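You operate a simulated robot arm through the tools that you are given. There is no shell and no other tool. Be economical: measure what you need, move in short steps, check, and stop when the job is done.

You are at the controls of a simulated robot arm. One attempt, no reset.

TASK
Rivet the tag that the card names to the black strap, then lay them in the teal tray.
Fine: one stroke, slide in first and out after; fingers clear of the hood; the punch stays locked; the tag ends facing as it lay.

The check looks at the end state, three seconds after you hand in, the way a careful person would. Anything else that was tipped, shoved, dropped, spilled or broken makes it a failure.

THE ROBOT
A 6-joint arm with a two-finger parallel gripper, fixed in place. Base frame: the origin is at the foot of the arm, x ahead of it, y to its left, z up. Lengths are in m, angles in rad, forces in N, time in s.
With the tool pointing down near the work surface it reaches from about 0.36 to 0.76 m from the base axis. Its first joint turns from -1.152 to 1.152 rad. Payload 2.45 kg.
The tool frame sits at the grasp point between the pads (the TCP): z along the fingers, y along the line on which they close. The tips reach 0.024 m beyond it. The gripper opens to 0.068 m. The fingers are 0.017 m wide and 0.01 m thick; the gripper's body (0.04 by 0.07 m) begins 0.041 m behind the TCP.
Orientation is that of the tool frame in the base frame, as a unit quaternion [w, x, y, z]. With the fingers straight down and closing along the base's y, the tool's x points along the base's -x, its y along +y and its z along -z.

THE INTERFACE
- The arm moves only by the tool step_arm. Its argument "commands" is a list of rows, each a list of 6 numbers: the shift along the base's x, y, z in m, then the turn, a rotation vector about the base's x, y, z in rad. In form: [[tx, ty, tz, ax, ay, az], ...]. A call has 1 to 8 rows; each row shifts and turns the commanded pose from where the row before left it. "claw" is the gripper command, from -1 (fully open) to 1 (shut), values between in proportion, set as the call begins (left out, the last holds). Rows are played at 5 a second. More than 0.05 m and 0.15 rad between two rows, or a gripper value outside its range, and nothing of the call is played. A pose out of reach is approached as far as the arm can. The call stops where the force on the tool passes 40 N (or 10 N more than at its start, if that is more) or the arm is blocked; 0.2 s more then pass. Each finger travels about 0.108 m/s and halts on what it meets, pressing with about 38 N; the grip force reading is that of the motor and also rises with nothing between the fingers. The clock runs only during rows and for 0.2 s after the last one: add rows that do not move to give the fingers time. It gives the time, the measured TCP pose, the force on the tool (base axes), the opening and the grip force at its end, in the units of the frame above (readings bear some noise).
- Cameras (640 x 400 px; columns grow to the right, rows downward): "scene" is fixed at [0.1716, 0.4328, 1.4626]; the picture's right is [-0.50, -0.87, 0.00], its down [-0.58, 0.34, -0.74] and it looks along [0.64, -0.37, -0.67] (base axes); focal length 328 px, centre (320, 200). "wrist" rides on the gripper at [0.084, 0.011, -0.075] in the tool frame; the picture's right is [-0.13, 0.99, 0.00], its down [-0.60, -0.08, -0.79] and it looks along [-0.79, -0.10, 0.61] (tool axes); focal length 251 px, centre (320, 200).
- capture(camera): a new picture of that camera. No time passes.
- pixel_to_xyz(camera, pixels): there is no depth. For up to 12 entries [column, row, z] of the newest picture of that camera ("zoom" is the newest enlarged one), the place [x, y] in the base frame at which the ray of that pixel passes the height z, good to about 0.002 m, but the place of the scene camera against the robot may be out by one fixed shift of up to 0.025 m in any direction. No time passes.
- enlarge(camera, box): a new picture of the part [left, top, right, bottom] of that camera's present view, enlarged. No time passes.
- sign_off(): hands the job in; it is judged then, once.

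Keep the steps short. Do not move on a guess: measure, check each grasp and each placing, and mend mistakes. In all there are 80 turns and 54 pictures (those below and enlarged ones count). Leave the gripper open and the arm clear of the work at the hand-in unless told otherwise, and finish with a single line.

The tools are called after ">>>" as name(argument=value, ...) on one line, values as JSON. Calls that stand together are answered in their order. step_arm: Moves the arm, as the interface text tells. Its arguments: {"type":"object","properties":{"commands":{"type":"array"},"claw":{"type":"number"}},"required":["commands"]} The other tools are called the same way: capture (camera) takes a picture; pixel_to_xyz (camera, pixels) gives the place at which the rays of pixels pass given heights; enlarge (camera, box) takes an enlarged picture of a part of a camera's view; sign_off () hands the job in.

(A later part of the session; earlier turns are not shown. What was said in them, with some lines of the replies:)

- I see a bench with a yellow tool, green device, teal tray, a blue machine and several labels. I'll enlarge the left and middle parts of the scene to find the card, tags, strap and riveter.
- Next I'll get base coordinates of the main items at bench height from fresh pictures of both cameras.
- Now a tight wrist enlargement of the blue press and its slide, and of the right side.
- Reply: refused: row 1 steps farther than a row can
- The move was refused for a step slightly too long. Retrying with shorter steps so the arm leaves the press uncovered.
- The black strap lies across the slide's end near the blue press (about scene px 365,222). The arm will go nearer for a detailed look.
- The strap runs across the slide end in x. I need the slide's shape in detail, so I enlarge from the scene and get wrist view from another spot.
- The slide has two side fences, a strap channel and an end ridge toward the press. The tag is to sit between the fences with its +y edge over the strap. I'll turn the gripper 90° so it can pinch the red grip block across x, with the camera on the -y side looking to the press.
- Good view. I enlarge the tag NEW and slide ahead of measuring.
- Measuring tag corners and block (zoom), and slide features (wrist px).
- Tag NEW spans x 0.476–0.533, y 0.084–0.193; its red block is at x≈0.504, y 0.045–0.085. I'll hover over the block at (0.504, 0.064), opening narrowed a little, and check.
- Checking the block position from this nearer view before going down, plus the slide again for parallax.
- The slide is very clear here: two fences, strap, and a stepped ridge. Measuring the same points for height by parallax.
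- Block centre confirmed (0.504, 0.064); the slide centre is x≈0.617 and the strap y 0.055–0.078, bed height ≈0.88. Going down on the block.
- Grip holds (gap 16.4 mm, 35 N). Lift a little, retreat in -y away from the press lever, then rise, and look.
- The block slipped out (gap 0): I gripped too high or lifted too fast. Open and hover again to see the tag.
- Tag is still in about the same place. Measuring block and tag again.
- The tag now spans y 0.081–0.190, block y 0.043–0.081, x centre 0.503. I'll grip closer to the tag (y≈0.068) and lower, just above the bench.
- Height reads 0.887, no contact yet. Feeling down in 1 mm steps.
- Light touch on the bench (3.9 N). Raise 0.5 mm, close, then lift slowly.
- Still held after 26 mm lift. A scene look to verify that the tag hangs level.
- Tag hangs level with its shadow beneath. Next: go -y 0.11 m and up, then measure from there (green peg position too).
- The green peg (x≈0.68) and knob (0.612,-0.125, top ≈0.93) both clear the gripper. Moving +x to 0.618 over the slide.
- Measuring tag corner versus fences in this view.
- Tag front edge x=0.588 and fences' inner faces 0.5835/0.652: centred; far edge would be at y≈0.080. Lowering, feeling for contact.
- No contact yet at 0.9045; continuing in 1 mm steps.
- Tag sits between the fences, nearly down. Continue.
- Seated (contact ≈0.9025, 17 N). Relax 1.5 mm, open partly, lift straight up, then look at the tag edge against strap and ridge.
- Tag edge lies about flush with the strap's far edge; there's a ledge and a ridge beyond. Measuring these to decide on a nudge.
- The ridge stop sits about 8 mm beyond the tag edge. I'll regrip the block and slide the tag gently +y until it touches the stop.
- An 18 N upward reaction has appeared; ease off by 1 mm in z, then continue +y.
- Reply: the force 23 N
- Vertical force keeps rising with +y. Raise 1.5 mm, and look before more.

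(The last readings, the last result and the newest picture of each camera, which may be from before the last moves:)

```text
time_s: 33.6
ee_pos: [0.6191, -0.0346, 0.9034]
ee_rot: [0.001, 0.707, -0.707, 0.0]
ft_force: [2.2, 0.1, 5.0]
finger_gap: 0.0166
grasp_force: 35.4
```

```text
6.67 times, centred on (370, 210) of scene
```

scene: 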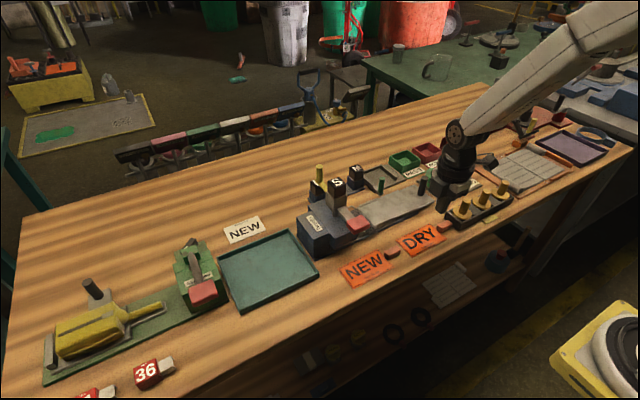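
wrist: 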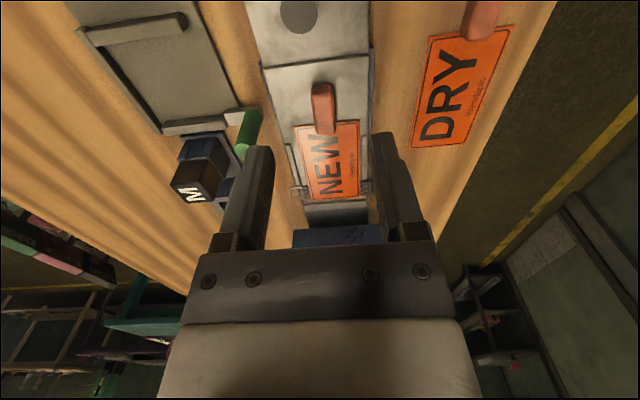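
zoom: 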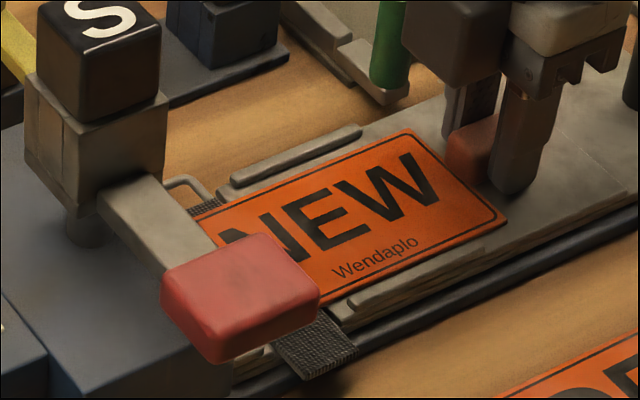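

Tag is flat. Continue 1 mm steps in +y watching for a -y reaction.

>>> step_arm(commands=[[0, 0.001, 0.0003, 0, 0, 0], [0, 0, 0, 0, 0, 0]])

>>> step_arm(commands=[[0, 0.001, 0.0003, 0, 0, 0], [0, 0, 0, 0, 0, 0]])

>>> step_arm(commands=[[0, 0.001, 0.0003, 0, 0, 0], [0, 0, 0, 0, 0, 0]])

```text
time_s: 34.2
ee_pos: [0.618, -0.0326, 0.9039]
ee_rot: [-0.001, -0.707, 0.707, 0.001]
ft_force: [0.1, -0.1, 0.5]
finger_gap: 0.0165
grasp_force: 35.4
```

```text
time_s: 34.8
ee_pos: [0.6189, -0.0322, 0.9049]
ee_rot: [0.0, 0.707, -0.707, 0.001]
ft_force: [0.9, 0.4, 0.8]
finger_gap: 0.0167
grasp_force: 34.6
```

```text
time_s: 35.4
ee_pos: [0.6186, -0.0316, 0.9051]
ee_rot: [0.0, -0.707, 0.707, 0.001]
ft_force: [0.0, -0.4, -0.2]
finger_gap: 0.0165
grasp_force: 34.9
```

No stop yet, 10 mm gained. Lower 1.2 mm, release, lift and view.

>>> step_arm(commands=[[0, 0, -0.001, 0, 0, 0], [0, 0, -0.0005, 0, 0, 0], [0, 0, 0, 0, 0, 0]])

>>> step_arm(commands=[[0, 0, 0, 0, 0, 0], [0, 0, 0, 0, 0, 0], [0, 0, 0.01, 0, 0, 0], [0, 0, 0.02, 0, 0, 0], [0, -0.025, 0.03, 0, 0, 0], [0, -0.025, 0.03, 0, 0, 0], [0, 0, 0, 0, 0, 0]], claw=-0.4)

>>> enlarge(camera="wrist", box=[280, 110, 400, 230])

```text
time_s: 36.2
ee_pos: [0.6179, -0.0324, 0.904]
ee_rot: [0.0, -0.707, 0.707, 0.0]
ft_force: [-0.5, -0.4, 0.5]
finger_gap: 0.0164
grasp_force: 35.4
```

```text
time_s: 37.8
ee_pos: [0.6188, -0.0825, 0.9909]
ee_rot: [0.0, 0.708, -0.707, 0.0]
ft_force: [-0.4, 0.9, -0.3]
finger_gap: 0.0475
grasp_force: 0.2
```

```text
3.33 times, centred on (340, 170) of wrist
```

zoom: 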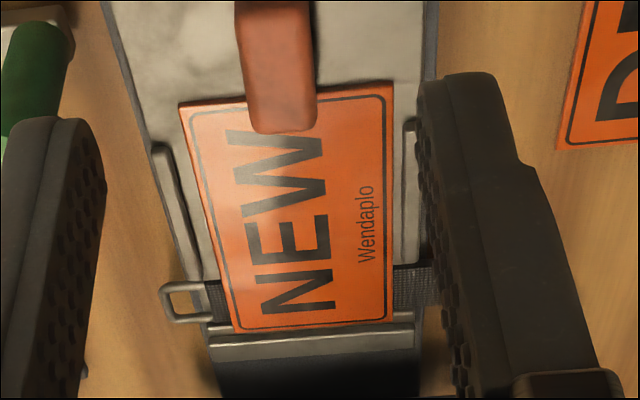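

Tag now lies over strap and ledge, 2–3 mm from the stop, squarely between the fences: good. Next, the slide's knob at (0.618, -0.127): go over and grip it.

>>> step_arm(commands=[[0, -0.045, 0, 0, 0, 0], [0, 0, -0.03, 0, 0, 0], [0, 0, -0.03, 0, 0, 0], [0, 0, -0.018, 0, 0, 0], [0, 0, 0, 0, 0, 0]])

>>> step_arm(commands=[[0, 0, 0, 0, 0, 0], [0, 0, 0, 0, 0, 0], [0, 0, 0, 0, 0, 0]], claw=1)

>>> capture(camera="wrist")

```text
time_s: 39.0
ee_pos: [0.6198, -0.129, 0.914]
ee_rot: [0.0, -0.707, 0.707, 0.001]
ft_force: [0.2, 0.0, 0.0]
finger_gap: 0.0478
grasp_force: 0.0
```

```text
time_s: 39.8
ee_pos: [0.6201, -0.1271, 0.9143]
ee_rot: [0.002, -0.707, 0.707, -0.002]
ft_force: [17.5, -1.2, -9.3]
finger_gap: 0.0178
grasp_force: 36.0
```

```text
16 pictures are left
```

wrist: 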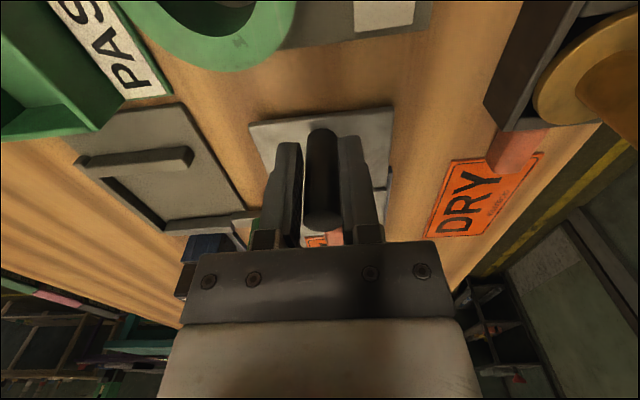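

Knob gripped (gap 17.8 mm), with 17 N sideways strain: shift +2 mm x to relax, then push the slide in.

>>> step_arm(commands=[[0.001, 0, 0, 0, 0, 0], [0.001, 0, 0, 0, 0, 0], [0, 0, 0, 0, 0, 0]])

>>> step_arm(commands=[[0, 0.003, 0, 0, 0, 0], [0, 0.004, 0, 0, 0, 0], [0, 0.005, 0, 0, 0, 0], [0, 0.005, 0, 0, 0, 0], [0, 0, 0, 0, 0, 0]])

```text
time_s: 40.6
ee_pos: [0.6206, -0.1275, 0.9145]
ee_rot: [-0.002, -0.707, 0.707, 0.0]
ft_force: [12.0, -1.2, -14.8]
finger_gap: 0.0178
grasp_force: 35.8
```

```text
time_s: 41.8
ee_pos: [0.62, -0.111, 0.9141]
ee_rot: [-0.001, -0.707, 0.708, 0.001]
ft_force: [6.2, 0.5, -27.7]
finger_gap: 0.0178
grasp_force: 35.6
```

The slide follows (y -0.111) but there is -28 N in z; ease down 1.5 mm, then continue.

>>> step_arm(commands=[[0, 0, -0.001, 0, 0, 0], [0, 0, -0.001, 0, 0, 0], [0, 0, 0, 0, 0, 0]])

>>> step_arm(commands=[[0, 0.005, 0, 0, 0, 0], [0, 0.005, 0, 0, 0, 0], [0, 0.005, 0, 0, 0, 0], [0, 0.005, 0, 0, 0, 0], [0, 0, 0, 0, 0, 0]])

>>> enlarge(camera="scene", box=[300, 150, 430, 250])

```text
time_s: 42.6
ee_pos: [0.6198, -0.1114, 0.9152]
ee_rot: [0.0, 0.707, -0.707, 0.0]
ft_force: [-5.4, 0.9, -5.3]
finger_gap: 0.0177
grasp_force: 35.9
```

```text
time_s: 43.8
ee_pos: [0.6204, -0.092, 0.914]
ee_rot: [-0.001, 0.707, -0.707, 0.001]
ft_force: [-14.1, -0.1, 12.6]
finger_gap: 0.0173
grasp_force: 36.1
```

```text
4.00 times, centred on (365, 200) of scene
```

zoom: 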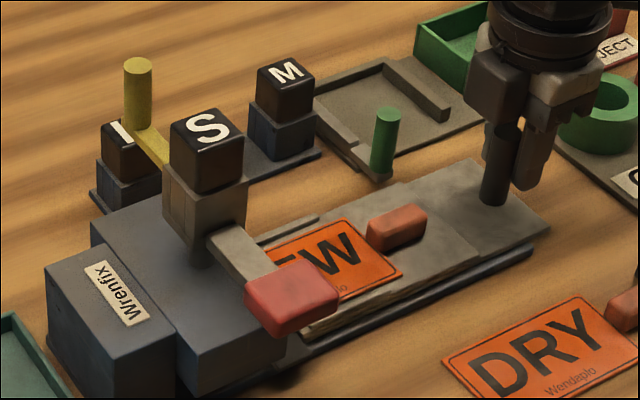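

The slide and tag go in together. Continue pushing in 4-row batches until it stops.

>>> step_arm(commands=[[-0.001, 0.005, 0.0008, 0, 0, 0], [0, 0.005, 0, 0, 0, 0], [0, 0.005, 0, 0, 0, 0], [0, 0, 0, 0, 0, 0]])

>>> step_arm(commands=[[0, 0.005, 0, 0, 0, 0], [0, 0.005, 0, 0, 0, 0], [0, 0, 0, 0, 0, 0]])

>>> step_arm(commands=[[0, 0.004, 0, 0, 0, 0], [0, 0.004, 0, 0, 0, 0], [0, 0, 0, 0, 0, 0]])

```text
time_s: 44.8
ee_pos: [0.6204, -0.0748, 0.9153]
ee_rot: [0.0, 0.707, -0.707, 0.0]
ft_force: [0.6, 0.1, -7.8]
finger_gap: 0.0177
grasp_force: 36.2
```

```text
time_s: 45.6
ee_pos: [0.6201, -0.0652, 0.9149]
ee_rot: [0.0, -0.706, 0.708, 0.0]
ft_force: [3.6, -0.5, -4.2]
finger_gap: 0.0174
grasp_force: 35.8
```

```text
time_s: 46.4
ee_pos: [0.6206, -0.0589, 0.9136]
ee_rot: [0.0, -0.706, 0.708, -0.001]
ft_force: [9.1, -21.0, -10.2]
finger_gap: 0.0175
grasp_force: 36.1
```

Reaction -21 N at y=-0.059: the slide is at its stop (travel 68 mm). Confirm with one more mm and a picture.

>>> step_arm(commands=[[0, 0.001, 0, 0, 0, 0], [0, 0, 0, 0, 0, 0]])

>>> enlarge(camera="scene", box=[290, 150, 410, 250])

```text
time_s: 47.0
ee_pos: [0.62, -0.0599, 0.9139]
ee_rot: [0.0, -0.707, 0.708, -0.001]
ft_force: [14.0, -30.9, -17.9]
finger_gap: 0.0173
grasp_force: 36.3
```

```text
4.00 times, centred on (350, 200) of scene
```

zoom: 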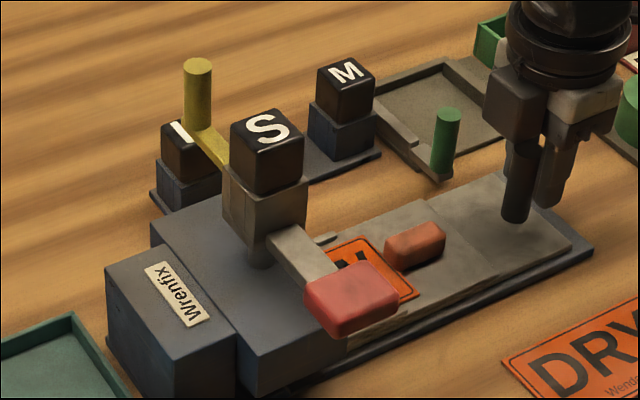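

Slide firmly home (-31 N). Ease the push, open, and rise; then measure the red lever handle with both cameras.

>>> step_arm(commands=[[0, -0.0015, 0, 0, 0, 0], [0, -0.001, 0, 0, 0, 0], [0, 0, 0, 0, 0, 0]])

>>> step_arm(commands=[[0, 0, 0, 0, 0, 0], [0, 0, 0, 0, 0, 0], [0, 0, 0.03, 0, 0, 0], [0, 0, 0.04, 0, 0, 0], [-0.02, -0.02, 0.04, 0, 0, 0], [-0.03, -0.03, 0.02, 0, 0, 0], [0, 0, 0, 0, 0, 0]], claw=-0.4)

>>> capture(camera="wrist")

>>> pixel_to_xyz(camera="scene", pixels=[[356, 222, 0.92], [356, 222, 0.94], [356, 222, 0.96], [356, 222, 0.98], [337, 184, 0.98], [337, 184, 1.0]])

```text
time_s: 47.8
ee_pos: [0.6191, -0.0595, 0.9144]
ee_rot: [0.0, -0.707, 0.707, -0.001]
ft_force: [12.3, -21.3, -17.3]
finger_gap: 0.0177
grasp_force: 36.1
```

```text
time_s: 49.4
ee_pos: [0.5663, -0.1106, 1.0432]
ee_rot: [0.001, -0.707, 0.707, 0.0]
ft_force: [-0.9, -0.1, -0.2]
finger_gap: 0.0477
grasp_force: 0.1
```

```text
13 pictures are left
```

wrist: 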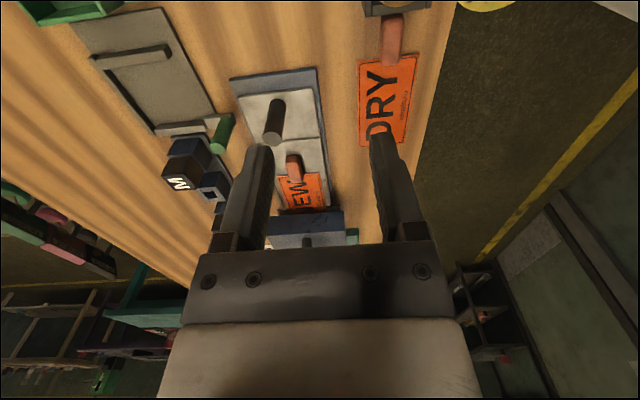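

```text
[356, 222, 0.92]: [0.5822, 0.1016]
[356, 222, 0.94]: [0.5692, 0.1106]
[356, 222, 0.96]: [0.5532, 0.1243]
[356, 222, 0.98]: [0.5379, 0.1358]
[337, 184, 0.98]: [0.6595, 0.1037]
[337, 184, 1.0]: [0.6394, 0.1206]
```

Handle is near (0.54, 0.145, 0.97) by triangulation. Moving to a place where the wrist camera sees it between open fingers.

>>> step_arm(commands=[[-0.01, 0.045, 0.01, 0, 0, 0], [-0.01, 0.045, 0.01, 0, 0, 0], [0, 0.045, 0, 0, 0, 0], [0, 0.035, 0, 0, 0, 0], [0, 0, 0, 0, 0, 0]], claw=-0.9)

>>> capture(camera="wrist")

```text
time_s: 50.6
ee_pos: [0.5482, 0.0592, 1.0658]
ee_rot: [-0.001, 0.707, -0.707, 0.001]
ft_force: [1.2, -0.9, -0.4]
finger_gap: 0.0645
grasp_force: 0.0
```

```text
12 pictures are left
```

wrist: 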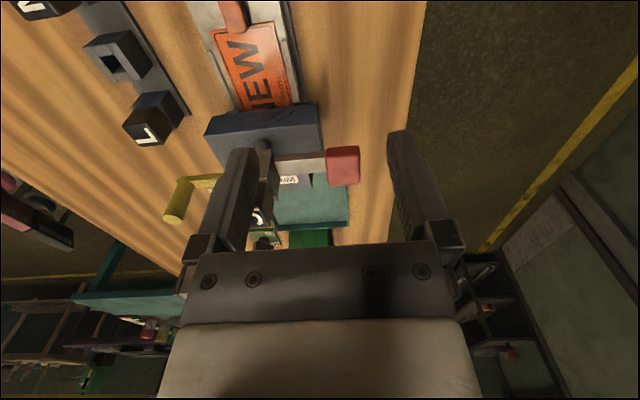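

Handle at wrist px (342,166). Measuring.

>>> pixel_to_xyz(camera="wrist", pixels=[[342, 155, 0.95], [342, 185, 0.95], [326, 172, 0.95], [359, 170, 0.95], [342, 155, 0.97], [342, 185, 0.97], [326, 172, 0.97], [359, 170, 0.97], [318, 103, 0.92], [210, 117, 0.92]])

>>> pixel_to_xyz(camera="scene", pixels=[[343, 221, 0.97], [367, 219, 0.97], [353, 213, 0.97], [356, 222, 0.97]])

>>> enlarge(camera="scene", box=[300, 160, 400, 250])

```text
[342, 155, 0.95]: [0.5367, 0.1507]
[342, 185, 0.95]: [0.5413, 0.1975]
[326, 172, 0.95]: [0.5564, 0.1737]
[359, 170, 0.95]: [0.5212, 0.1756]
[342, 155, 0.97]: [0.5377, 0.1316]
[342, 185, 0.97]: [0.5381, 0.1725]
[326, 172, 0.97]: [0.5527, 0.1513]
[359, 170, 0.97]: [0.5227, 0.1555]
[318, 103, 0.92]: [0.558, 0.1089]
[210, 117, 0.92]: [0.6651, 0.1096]
```

```text
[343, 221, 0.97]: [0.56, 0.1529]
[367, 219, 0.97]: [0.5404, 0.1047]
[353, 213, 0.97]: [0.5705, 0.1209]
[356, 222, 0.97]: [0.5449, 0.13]
```

```text
4.44 times, centred on (350, 205) of scene
```

zoom: 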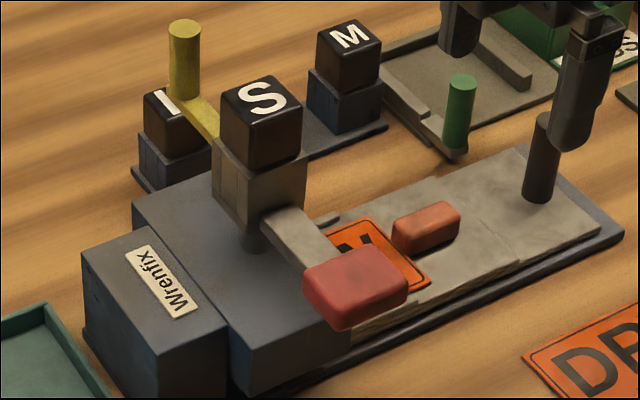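

Handle centre ≈(0.538,0.147), top ≈0.972. I'll press with closed fingers on its outer half, x=0.534, away from the hood (hood edge x≈0.558). First hover.

>>> step_arm(commands=[[-0.007, 0.044, 0, 0, 0, 0], [-0.007, 0.043, 0, 0, 0, 0], [0, 0, -0.025, 0, 0, 0], [0, 0, -0.02, 0, 0, 0], [0, 0, 0, 0, 0, 0]], claw=1)

>>> enlarge(camera="scene", box=[290, 150, 410, 250])

```text
time_s: 51.8
ee_pos: [0.537, 0.1469, 1.018]
ee_rot: [0.0, 0.707, -0.707, 0.001]
ft_force: [-0.2, -0.4, -0.2]
finger_gap: 0.0
grasp_force: 23.7
```

```text
4.00 times, centred on (350, 200) of scene
```

zoom: 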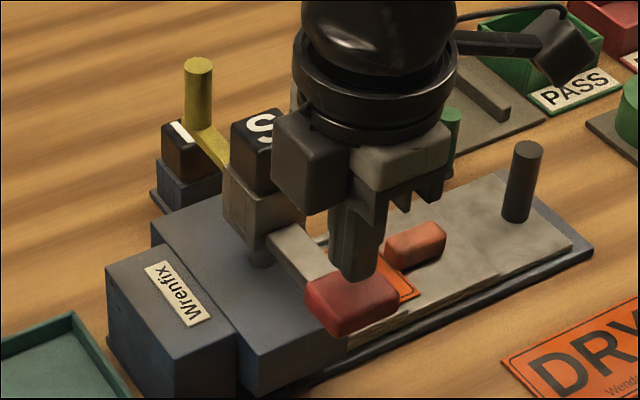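

Fingertips are right above the handle. Press down steadily, stepping and reading force.

>>> step_arm(commands=[[-0.002, 0.002, -0.008, 0, 0, 0], [0, 0, -0.006, 0, 0, 0], [0, 0, -0.005, 0, 0, 0], [0, 0, -0.004, 0, 0, 0]])

>>> step_arm(commands=[[0, 0, -0.004, 0, 0, 0], [0, 0, -0.004, 0, 0, 0], [0, 0, -0.004, 0, 0, 0]])

```text
time_s: 52.8
ee_pos: [0.5338, 0.1485, 0.9968]
ee_rot: [-0.001, 0.707, -0.707, 0.001]
ft_force: [3.3, 0.0, 4.4]
finger_gap: 0.0
grasp_force: 23.6
```

```text
time_s: 53.6
ee_pos: [0.5335, 0.1487, 0.9834]
ee_rot: [0.0, -0.707, 0.707, -0.001]
ft_force: [0.2, 4.1, 5.5]
finger_gap: 0.0
grasp_force: 23.5
```

Contact at handle top ≈0.973, lever moving at 5 N. Continue.

>>> step_arm(commands=[[0, 0, -0.004, 0, 0, 0], [0, 0, -0.004, 0, 0, 0], [0, 0, -0.004, 0, 0, 0]])

>>> step_arm(commands=[[0, 0, -0.004, 0, 0, 0], [0, 0, -0.003, 0, 0, 0], [0, 0, 0, 0, 0, 0]])

```text
time_s: 54.1
ee_pos: [0.533, 0.1496, 0.9815]
ee_rot: [0.0, 0.707, -0.707, 0.001]
ft_force: [-6.9, -0.9, 11.8]
finger_gap: 0.0
grasp_force: 23.8
stopped in row 2: the force on the tool passed its limit (the readings are from after the stop); the commanded pose is now the measured one
```

```text
time_s: 54.6
ee_pos: [0.5346, 0.148, 0.9826]
ee_rot: [0.001, -0.707, 0.707, 0.0]
ft_force: [-6.2, -1.9, 11.3]
finger_gap: 0.0002
grasp_force: 23.7
stopped in row 2: the force on the tool passed its limit (the readings are from after the stop); the commanded pose is now the measured one
```

It stopped hard after ~15 mm of travel. Look at the punch and lever before deciding.

>>> enlarge(camera="scene", box=[290, 150, 410, 250])

```text
4.00 times, centred on (350, 200) of scene
```

zoom: 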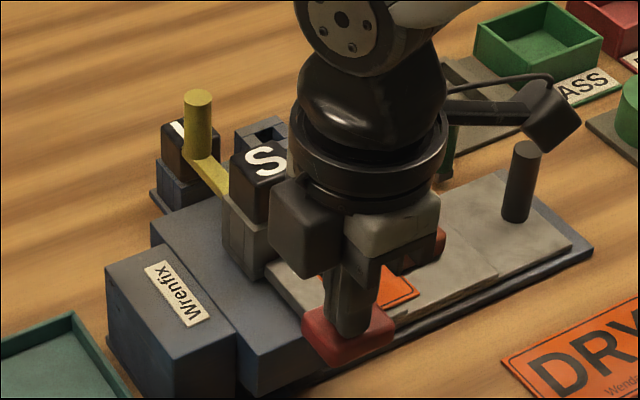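

The S punch head has come down onto the hood: full stroke. Now lift smoothly and check the lever returns.

>>> step_arm(commands=[[0, 0, 0.005, 0, 0, 0], [0, 0, 0.01, 0, 0, 0], [0, 0, 0.015, 0, 0, 0], [0, 0, 0.03, 0, 0, 0], [0, -0.02, 0.04, 0, 0, 0], [0, -0.045, 0, 0, 0, 0], [0.01, -0.045, 0, 0, 0, 0], [0.01, -0.045, 0, 0, 0, 0]])

>>> step_arm(commands=[[0.03, -0.03, 0, 0, 0, 0], [0.03, -0.03, 0, 0, 0, 0], [0.005, 0, 0, 0, 0, 0], [0, 0, 0, 0, 0, 0]], claw=-0.4)

>>> enlarge(camera="scene", box=[290, 150, 430, 250])

```text
time_s: 56.4
ee_pos: [0.5566, -0.0043, 1.0845]
ee_rot: [-0.001, 0.708, -0.706, 0.001]
ft_force: [-0.6, -0.4, 0.0]
finger_gap: 0.0002
grasp_force: 23.5
```

```text
time_s: 57.4
ee_pos: [0.6189, -0.0666, 1.0818]
ee_rot: [-0.001, 0.707, -0.707, 0.0]
ft_force: [-0.8, 0.3, 0.1]
finger_gap: 0.0477
grasp_force: 0.0
```

```text
4.00 times, centred on (360, 200) of scene
```

zoom: 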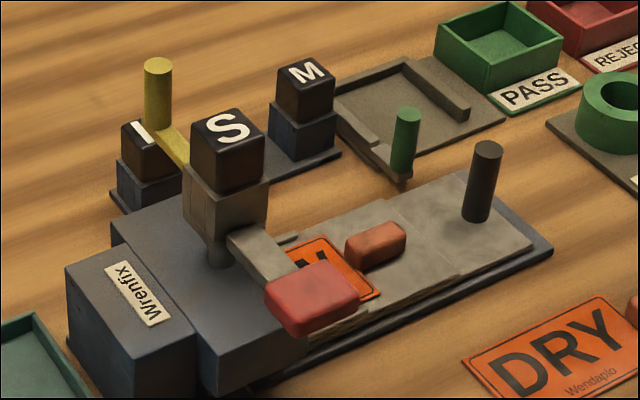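

Lever is back up, yellow lock untouched. Now go down on the knob (0.620, -0.060), grip, and draw the slide out.

>>> step_arm(commands=[[0.001, 0.006, -0.04, 0, 0, 0], [0, 0, -0.045, 0, 0, 0], [0, 0, -0.045, 0, 0, 0], [0, 0, -0.037, 0, 0, 0], [0, 0, 0, 0, 0, 0]])

>>> step_arm(commands=[[0, 0, 0, 0, 0, 0], [0, 0, 0, 0, 0, 0], [0, 0, 0, 0, 0, 0]], claw=1)

>>> step_arm(commands=[[0, -0.004, 0, 0, 0, 0], [0, -0.005, 0, 0, 0, 0], [0, -0.005, 0, 0, 0, 0], [0, 0, 0, 0, 0, 0]])

```text
time_s: 58.6
ee_pos: [0.617, -0.06, 0.9117]
ee_rot: [0.002, -0.707, 0.708, -0.001]
ft_force: [0.1, -0.4, 0.0]
finger_gap: 0.0476
grasp_force: 0.0
```

```text
time_s: 59.4
ee_pos: [0.6202, -0.0609, 0.913]
ee_rot: [-0.003, 0.708, -0.707, 0.004]
ft_force: [26.8, -1.9, -11.6]
finger_gap: 0.0171
grasp_force: 35.9
```

```text
time_s: 60.4
ee_pos: [0.6204, -0.0727, 0.9165]
ee_rot: [0.0, 0.707, -0.707, 0.001]
ft_force: [-0.1, 0.4, 0.0]
finger_gap: 0.0
grasp_force: 24.1
```

The grip slipped off the knob (gap 0). Open, rise a bit and look.

>>> step_arm(commands=[[0, -0.01, 0, 0, 0, 0], [0, -0.02, 0.01, 0, 0, 0], [0, -0.02, 0.02, 0, 0, 0], [0, 0, 0.03, 0, 0, 0], [0, 0, 0, 0, 0, 0]], claw=-0.4)

>>> capture(camera="wrist")

```text
time_s: 61.6
ee_pos: [0.6211, -0.1236, 0.9744]
ee_rot: [-0.002, 0.708, -0.707, 0.001]
ft_force: [0.9, -0.2, 0.9]
finger_gap: 0.0475
grasp_force: 0.1
```

```text
7 pictures are left
```

wrist: 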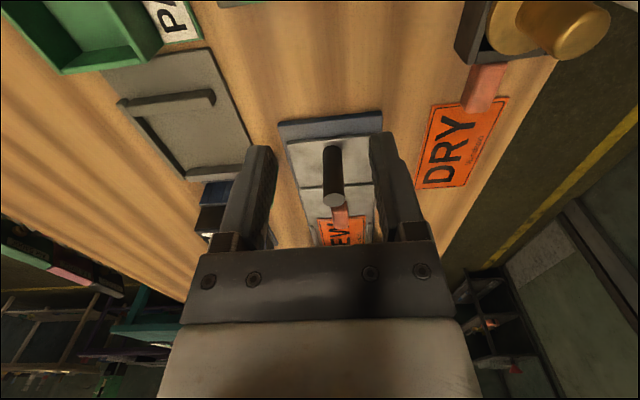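

Measuring the knob top and base here.

>>> pixel_to_xyz(camera="wrist", pixels=[[334, 200, 0.93], [334, 200, 0.925], [334, 200, 0.935], [334, 152, 0.882], [332, 143, 0.882], [325, 200, 0.93], [343, 200, 0.93], [332, 122, 0.87], [333, 187, 0.882]])

```text
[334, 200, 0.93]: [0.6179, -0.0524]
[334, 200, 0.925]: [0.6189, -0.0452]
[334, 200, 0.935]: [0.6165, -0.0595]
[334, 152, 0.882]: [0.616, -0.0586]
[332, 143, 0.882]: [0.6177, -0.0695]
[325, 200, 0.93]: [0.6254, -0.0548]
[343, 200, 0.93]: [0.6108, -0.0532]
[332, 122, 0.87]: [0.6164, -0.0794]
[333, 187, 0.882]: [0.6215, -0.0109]
```

Knob centre is really y≈-0.051 (I'd gripped it 9 mm off centre). Regrip centred at (0.620, -0.050).

>>> step_arm(commands=[[0, 0.037, 0, 0, 0, 0], [0, 0.0365, 0, 0, 0, 0], [0, 0, -0.03, 0, 0, 0], [0, 0, -0.032, 0, 0, 0], [0, 0, 0, 0, 0, 0]])

>>> step_arm(commands=[[0, 0, 0, 0, 0, 0], [0, 0, 0, 0, 0, 0], [0, 0, 0, 0, 0, 0]], claw=1)

>>> step_arm(commands=[[0, -0.002, 0, 0, 0, 0], [0, -0.003, 0, 0, 0, 0], [0, -0.003, 0, 0, 0, 0], [0, 0, 0, 0, 0, 0]])

```text
time_s: 62.8
ee_pos: [0.6214, -0.0491, 0.9122]
ee_rot: [-0.002, 0.707, -0.707, 0.001]
ft_force: [-0.3, 0.3, -0.9]
finger_gap: 0.0478
grasp_force: 0.1
```

```text
time_s: 63.6
ee_pos: [0.6198, -0.0493, 0.9126]
ee_rot: [0.0, -0.707, 0.707, -0.001]
ft_force: [-3.6, 0.2, -0.5]
finger_gap: 0.0178
grasp_force: 36.1
```

```text
time_s: 64.6
ee_pos: [0.6198, -0.0577, 0.9126]
ee_rot: [0.0, -0.707, 0.707, -0.001]
ft_force: [-6.7, 1.4, -1.6]
finger_gap: 0.0181
grasp_force: 35.6
```

The slide is coming out (8 mm, gap 18 mm held). Continue pulling to the original position (y≈-0.119 for this grip).

>>> step_arm(commands=[[0, -0.005, 0, 0, 0, 0], [0, -0.005, 0, 0, 0, 0], [0, -0.005, 0, 0, 0, 0], [0, -0.005, 0, 0, 0, 0], [0, 0, 0, 0, 0, 0]])

>>> step_arm(commands=[[0, -0.005, 0, 0, 0, 0], [0, -0.005, 0, 0, 0, 0], [0, -0.005, 0, 0, 0, 0], [0, -0.005, 0, 0, 0, 0], [0, 0, 0, 0, 0, 0]])

>>> step_arm(commands=[[0, -0.005, 0, 0, 0, 0], [0, -0.005, 0, 0, 0, 0], [0, -0.005, 0, 0, 0, 0], [0, -0.004, 0, 0, 0, 0], [0, 0, 0, 0, 0, 0]])

```text
time_s: 65.8
ee_pos: [0.6205, -0.0784, 0.9133]
ee_rot: [-0.001, 0.707, -0.707, 0.0]
ft_force: [-9.8, 0.2, -5.8]
finger_gap: 0.018
grasp_force: 36.7
```

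```text
time_s: 67.0
ee_pos: [0.6205, -0.0984, 0.9108]
ee_rot: [0.0, -0.706, 0.708, 0.0]
ft_force: [2.7, 0.4, -29.3]
finger_gap: 0.0178
grasp_force: 36.0
```

```text
time_s: 68.2
ee_pos: [0.6212, -0.1176, 0.9124]
ee_rot: [-0.001, 0.707, -0.707, -0.001]
ft_force: [-12.5, -0.5, -9.4]
finger_gap: 0.0181
grasp_force: 36.0
```

At y=-0.118, near the out position. Feel for the out stop, then release and rise for a look.

>>> step_arm(commands=[[0, -0.002, 0, 0, 0, 0], [0, -0.002, 0, 0, 0, 0], [0, 0, 0, 0, 0, 0]])

>>> step_arm(commands=[[0, 0.001, 0, 0, 0, 0], [0, 0, 0, 0, 0, 0]])

>>> step_arm(commands=[[0, 0, 0, 0, 0, 0], [0, 0, 0, 0, 0, 0], [0, 0, 0.03, 0, 0, 0], [0, 0, 0.04, 0, 0, 0], [0, 0.02, 0.02, 0, 0, 0], [0, 0.02, 0, 0, 0, 0], [0, 0, 0, 0, 0, 0]], claw=-0.4)

>>> enlarge(camera="wrist", box=[240, 70, 400, 230])

```text
time_s: 69.0
ee_pos: [0.6205, -0.1203, 0.913]
ee_rot: [-0.001, 0.707, -0.707, 0.002]
ft_force: [-4.5, 0.8, -13.1]
finger_gap: 0.0177
grasp_force: 35.7
```

```text
time_s: 69.6
ee_pos: [0.6192, -0.1202, 0.9129]
ee_rot: [-0.001, 0.707, -0.707, 0.002]
ft_force: [-1.1, -0.7, -18.1]
finger_gap: 0.0178
grasp_force: 36.1
```

```text
time_s: 71.2
ee_pos: [0.6204, -0.0797, 1.0029]
ee_rot: [0.001, -0.707, 0.707, -0.002]
ft_force: [-0.3, -1.5, -0.2]
finger_gap: 0.0474
grasp_force: 0.1
```

```text
2.50 times, centred on (320, 150) of wrist
```

zoom: 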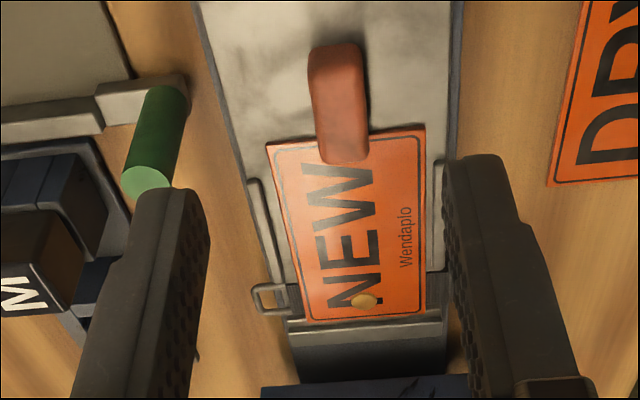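

A brass rivet is in the tag over the strap (zoom 365,300). Measure the block for picking up.

>>> pixel_to_xyz(camera="zoom", pixels=[[308, 60, 0.897], [360, 55, 0.897], [369, 155, 0.897], [321, 158, 0.897], [266, 144, 0.884], [424, 128, 0.884], [424, 310, 0.884], [310, 322, 0.884], [362, 300, 0.886]])

>>> pixel_to_xyz(camera="scene", pixels=[[218, 262, 0.87], [236, 312, 0.875], [319, 272, 0.875], [288, 230, 0.875]])

```text
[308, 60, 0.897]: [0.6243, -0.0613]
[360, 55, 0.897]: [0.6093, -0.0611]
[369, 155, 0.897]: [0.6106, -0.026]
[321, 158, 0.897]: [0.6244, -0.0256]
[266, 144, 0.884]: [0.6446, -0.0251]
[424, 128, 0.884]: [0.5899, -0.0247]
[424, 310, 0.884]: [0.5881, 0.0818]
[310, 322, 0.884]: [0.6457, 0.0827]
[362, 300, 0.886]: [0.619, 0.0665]
```

```text
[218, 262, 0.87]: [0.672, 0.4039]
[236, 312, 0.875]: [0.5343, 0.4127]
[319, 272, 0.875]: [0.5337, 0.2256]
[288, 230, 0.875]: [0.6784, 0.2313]
```

Block centre x 0.617, y -0.061…-0.025. Tray floor centre ≈(0.605, 0.328). Descend to grip the block at y=-0.036.

>>> step_arm(commands=[[-0.002, 0.022, -0.03, 0, 0, 0], [-0.001, 0.022, -0.03, 0, 0, 0], [0, 0, -0.025, 0, 0, 0], [0, 0, -0.012, 0, 0, 0], [0, 0, -0.001, 0, 0, 0], [0, 0, 0, 0, 0, 0]])

>>> step_arm(commands=[[0, 0, -0.001, 0, 0, 0], [0, 0, 0, 0, 0, 0]])

```text
time_s: 72.6
ee_pos: [0.6186, -0.0336, 0.9054]
ee_rot: [0.001, -0.707, 0.707, -0.001]
ft_force: [0.8, 0.7, -0.3]
finger_gap: 0.0476
grasp_force: 0.1
```

```text
time_s: 73.2
ee_pos: [0.6184, -0.0359, 0.9043]
ee_rot: [-0.002, 0.707, -0.707, 0.001]
ft_force: [-1.0, 1.0, -0.2]
finger_gap: 0.0474
grasp_force: 0.1
```

Slightly lower still (to ≈0.903), then close and lift slowly.

>>> step_arm(commands=[[-0.001, 0, -0.001, 0, 0, 0], [0, 0, 0, 0, 0, 0]])

>>> step_arm(commands=[[0, 0, 0, 0, 0, 0], [0, 0, 0, 0, 0, 0], [0, 0, 0, 0, 0, 0]], claw=1)

>>> step_arm(commands=[[0, 0, 0.002, 0, 0, 0], [0, 0, 0.003, 0, 0, 0], [0, 0, 0.004, 0, 0, 0], [0, 0, 0.005, 0, 0, 0], [0, 0, 0.006, 0, 0, 0], [0, 0, 0, 0, 0, 0]])

>>> enlarge(camera="scene", box=[290, 150, 430, 250])

```text
time_s: 73.8
ee_pos: [0.6169, -0.0353, 0.9025]
ee_rot: [0.001, -0.707, 0.707, -0.001]
ft_force: [-0.7, -0.8, -0.7]
finger_gap: 0.0476
grasp_force: 0.1
```

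```text
time_s: 74.6
ee_pos: [0.6168, -0.0356, 0.9034]
ee_rot: [-0.001, 0.707, -0.707, 0.001]
ft_force: [0.4, 0.3, -0.1]
finger_gap: 0.0166
grasp_force: 35.2
```

```text
time_s: 76.0
ee_pos: [0.6173, -0.0361, 0.9233]
ee_rot: [-0.001, 0.707, -0.707, 0.001]
ft_force: [0.4, 0.2, -0.8]
finger_gap: 0.0165
grasp_force: 35.7
```

```text
4.00 times, centred on (360, 200) of scene
```

zoom: 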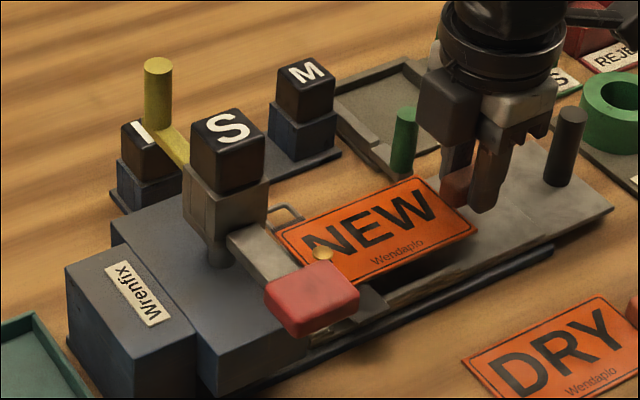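

Tag and strap lift together, level. Retreat and rise to z≈1.10 to clear the press.

>>> step_arm(commands=[[0, -0.01, 0.02, 0, 0, 0], [0, -0.015, 0.025, 0, 0, 0], [0, -0.015, 0.03, 0, 0, 0], [-0.02, 0, 0.035, 0, 0, 0], [-0.025, 0, 0.035, 0, 0, 0], [-0.025, 0, 0.035, 0, 0, 0], [-0.02, 0, 0.01, 0, 0, 0], [0, 0, 0, 0, 0, 0]])

>>> step_arm(commands=[[0, 0.03, 0, 0, 0, 0], [0, 0.04, 0, 0, 0, 0], [0, 0.04, 0, 0, 0, 0], [0, 0.04, 0, 0, 0, 0], [0, 0.04, 0, 0, 0, 0], [0, 0.04, 0, 0, 0, 0], [0, 0.04, 0, 0, 0, 0], [0, 0.03, 0, 0, 0, 0]])

>>> step_arm(commands=[[0.015, 0.03, 0, 0, 0, 0], [0.025, 0.018, 0, 0, 0, 0], [0.025, 0.01, 0, 0, 0, 0], [0.014, 0, 0, 0, 0, 0], [0, 0, 0, 0, 0, 0]])

```text
time_s: 77.8
ee_pos: [0.5249, -0.0764, 1.1139]
ee_rot: [-0.002, 0.707, -0.707, 0.001]
ft_force: [0.6, -0.9, 0.1]
finger_gap: 0.0165
grasp_force: 34.9
```

```text
time_s: 79.6
ee_pos: [0.5279, 0.2269, 1.1134]
ee_rot: [0.0, 0.707, -0.707, 0.001]
ft_force: [0.2, -0.4, -0.8]
finger_gap: 0.0166
grasp_force: 35.2
```

```text
time_s: 80.8
ee_pos: [0.608, 0.2835, 1.1122]
ee_rot: [-0.001, 0.707, -0.707, 0.001]
ft_force: [-0.1, -0.2, 0.9]
finger_gap: 0.0164
grasp_force: 35.6
```

Held, above the tray. Lower to z≈0.94 and check alignment from the scene.

>>> step_arm(commands=[[0, 0, -0.03, 0, 0, 0], [0, 0, -0.035, 0, 0, 0], [0, 0, -0.035, 0, 0, 0], [0, 0, -0.035, 0, 0, 0], [0, 0, -0.03, 0, 0, 0], [0, 0, 0, 0, 0, 0]])

>>> enlarge(camera="scene", box=[180, 190, 360, 330])

```text
time_s: 82.2
ee_pos: [0.607, 0.2845, 0.9463]
ee_rot: [0.001, -0.706, 0.708, -0.001]
ft_force: [-0.2, 0.3, -0.4]
finger_gap: 0.0167
grasp_force: 34.8
```

```text
2.86 times, centred on (270, 260) of scene
```

zoom: 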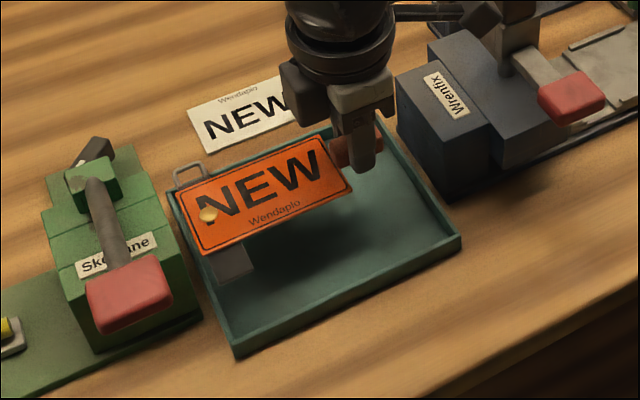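

Check numerically with the same camera: loop, strap end, tag corners at their height against the tray's inner rim.

>>> pixel_to_xyz(camera="zoom", pixels=[[174, 182, 0.921], [217, 283, 0.921], [178, 190, 0.924], [205, 254, 0.924], [352, 188, 0.924], [378, 130, 0.935], [168, 190, 0.88], [235, 355, 0.88], [461, 238, 0.88], [232, 335, 0.88], [448, 235, 0.88], [185, 200, 0.865]])

```text
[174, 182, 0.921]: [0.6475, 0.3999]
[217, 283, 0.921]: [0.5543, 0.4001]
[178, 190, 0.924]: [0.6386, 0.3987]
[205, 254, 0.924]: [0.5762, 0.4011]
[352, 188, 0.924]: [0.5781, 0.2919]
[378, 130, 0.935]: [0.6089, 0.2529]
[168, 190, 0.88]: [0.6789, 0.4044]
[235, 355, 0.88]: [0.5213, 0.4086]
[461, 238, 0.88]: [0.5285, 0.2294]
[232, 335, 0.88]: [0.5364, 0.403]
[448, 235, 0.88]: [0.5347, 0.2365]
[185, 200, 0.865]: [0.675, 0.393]
```

Shift -8 mm in y to centre, then lower, feeling for the floor.

>>> step_arm(commands=[[-0.001, -0.008, 0, 0, 0, 0], [0, 0, -0.02, 0, 0, 0], [0, 0, -0.015, 0, 0, 0], [0, 0, -0.01, 0, 0, 0], [0, 0, -0.004, 0, 0, 0], [0, 0, 0, 0, 0, 0]])

>>> step_arm(commands=[[0, 0, -0.002, 0, 0, 0], [0, 0, -0.002, 0, 0, 0], [0, 0, 0, 0, 0, 0]])

>>> step_arm(commands=[[0, 0, -0.002, 0, 0, 0], [0, 0, 0, 0, 0, 0]])

```text
time_s: 83.6
ee_pos: [0.6056, 0.2749, 0.8978]
ee_rot: [0.002, -0.707, 0.707, -0.002]
ft_force: [-0.6, -0.4, -0.4]
finger_gap: 0.0167
grasp_force: 35.1
```

```text
time_s: 84.4
ee_pos: [0.6064, 0.2736, 0.8947]
ee_rot: [-0.002, 0.707, -0.707, 0.001]
ft_force: [-0.6, 0.5, 1.0]
finger_gap: 0.0164
grasp_force: 35.4
```

```text
time_s: 85.0
ee_pos: [0.6056, 0.2741, 0.8929]
ee_rot: [0.001, -0.707, 0.707, 0.0]
ft_force: [0.2, -1.3, -1.0]
finger_gap: 0.0166
grasp_force: 34.8
```

>>> step_arm(commands=[[0, 0, -0.0015, 0, 0, 0], [0, 0, 0, 0, 0, 0]])

>>> step_arm(commands=[[0, 0, -0.0015, 0, 0, 0], [0, 0, 0, 0, 0, 0]])

>>> step_arm(commands=[[0, 0, -0.001, 0, 0, 0], [0, 0, 0, 0, 0, 0]])

```text
time_s: 85.6
ee_pos: [0.6052, 0.2753, 0.8912]
ee_rot: [-0.003, 0.707, -0.707, 0.001]
ft_force: [0.4, -1.6, 4.6]
finger_gap: 0.0168
grasp_force: 35.5
```

```text
time_s: 86.2
ee_pos: [0.6052, 0.2742, 0.8923]
ee_rot: [-0.002, 0.707, -0.707, 0.001]
ft_force: [-0.7, 0.2, 8.8]
finger_gap: 0.0165
grasp_force: 35.4
```

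```text
time_s: 86.8
ee_pos: [0.6056, 0.2734, 0.8893]
ee_rot: [0.003, -0.707, 0.707, 0.0]
ft_force: [3.8, -0.1, 11.3]
finger_gap: 0.0166
grasp_force: 35.1
```

On the tray floor (11 N). Open, rise straight up, retreat, and check.

>>> step_arm(commands=[[0, 0, 0.0005, 0, 0, 0], [0, 0, 0, 0, 0, 0], [0, 0, 0, 0, 0, 0], [0, 0, 0.01, 0, 0, 0], [0, 0, 0.03, 0, 0, 0], [0, 0, 0.045, 0, 0, 0], [0, 0, 0.045, 0, 0, 0], [0, 0, 0.045, 0, 0, 0]], claw=-0.4)

>>> step_arm(commands=[[-0.03, -0.03, 0.02, 0, 0, 0], [-0.03, -0.035, 0, 0, 0, 0], [-0.03, -0.035, 0, 0, 0, 0], [-0.03, -0.035, 0, 0, 0, 0], [0, -0.045, 0, 0, 0, 0], [0, -0.045, 0, 0, 0, 0], [0, -0.045, 0, 0, 0, 0], [0, -0.045, 0, 0, 0, 0]], claw=-1)

>>> enlarge(camera="scene", box=[160, 170, 400, 330])

```text
time_s: 88.6
ee_pos: [0.6065, 0.2761, 1.0664]
ee_rot: [-0.001, 0.707, -0.707, 0.001]
ft_force: [0.3, -0.3, 0.4]
finger_gap: 0.0478
grasp_force: 0.1
```

```text
time_s: 90.4
ee_pos: [0.4832, -0.0428, 1.0835]
ee_rot: [0.0, 0.707, -0.707, 0.0]
ft_force: [-0.3, -0.6, 0.1]
finger_gap: 0.0681
grasp_force: 0.2
```

```text
2.50 times, centred on (280, 250) of scene
```

zoom: 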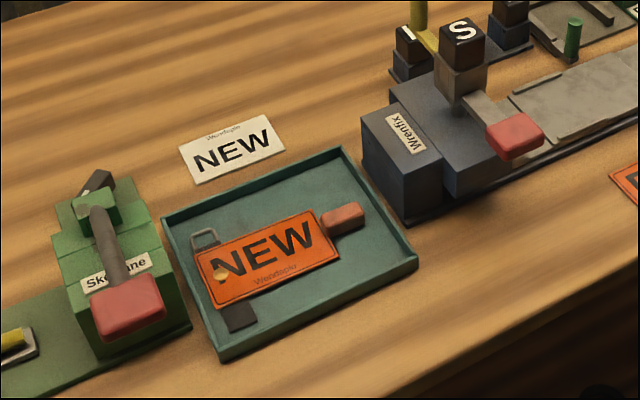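

The riveted tag and strap lie face up and flat in the teal tray. The slide is out, the lever is up, the gripper is open and the arm is clear, so I'm handing in.

>>> sign_off()

```text
The job is handed in.
```

The NEW tag is riveted to the black strap with one stroke and both lie face up in the teal tray, with the slide back out and the punch lock untouched.
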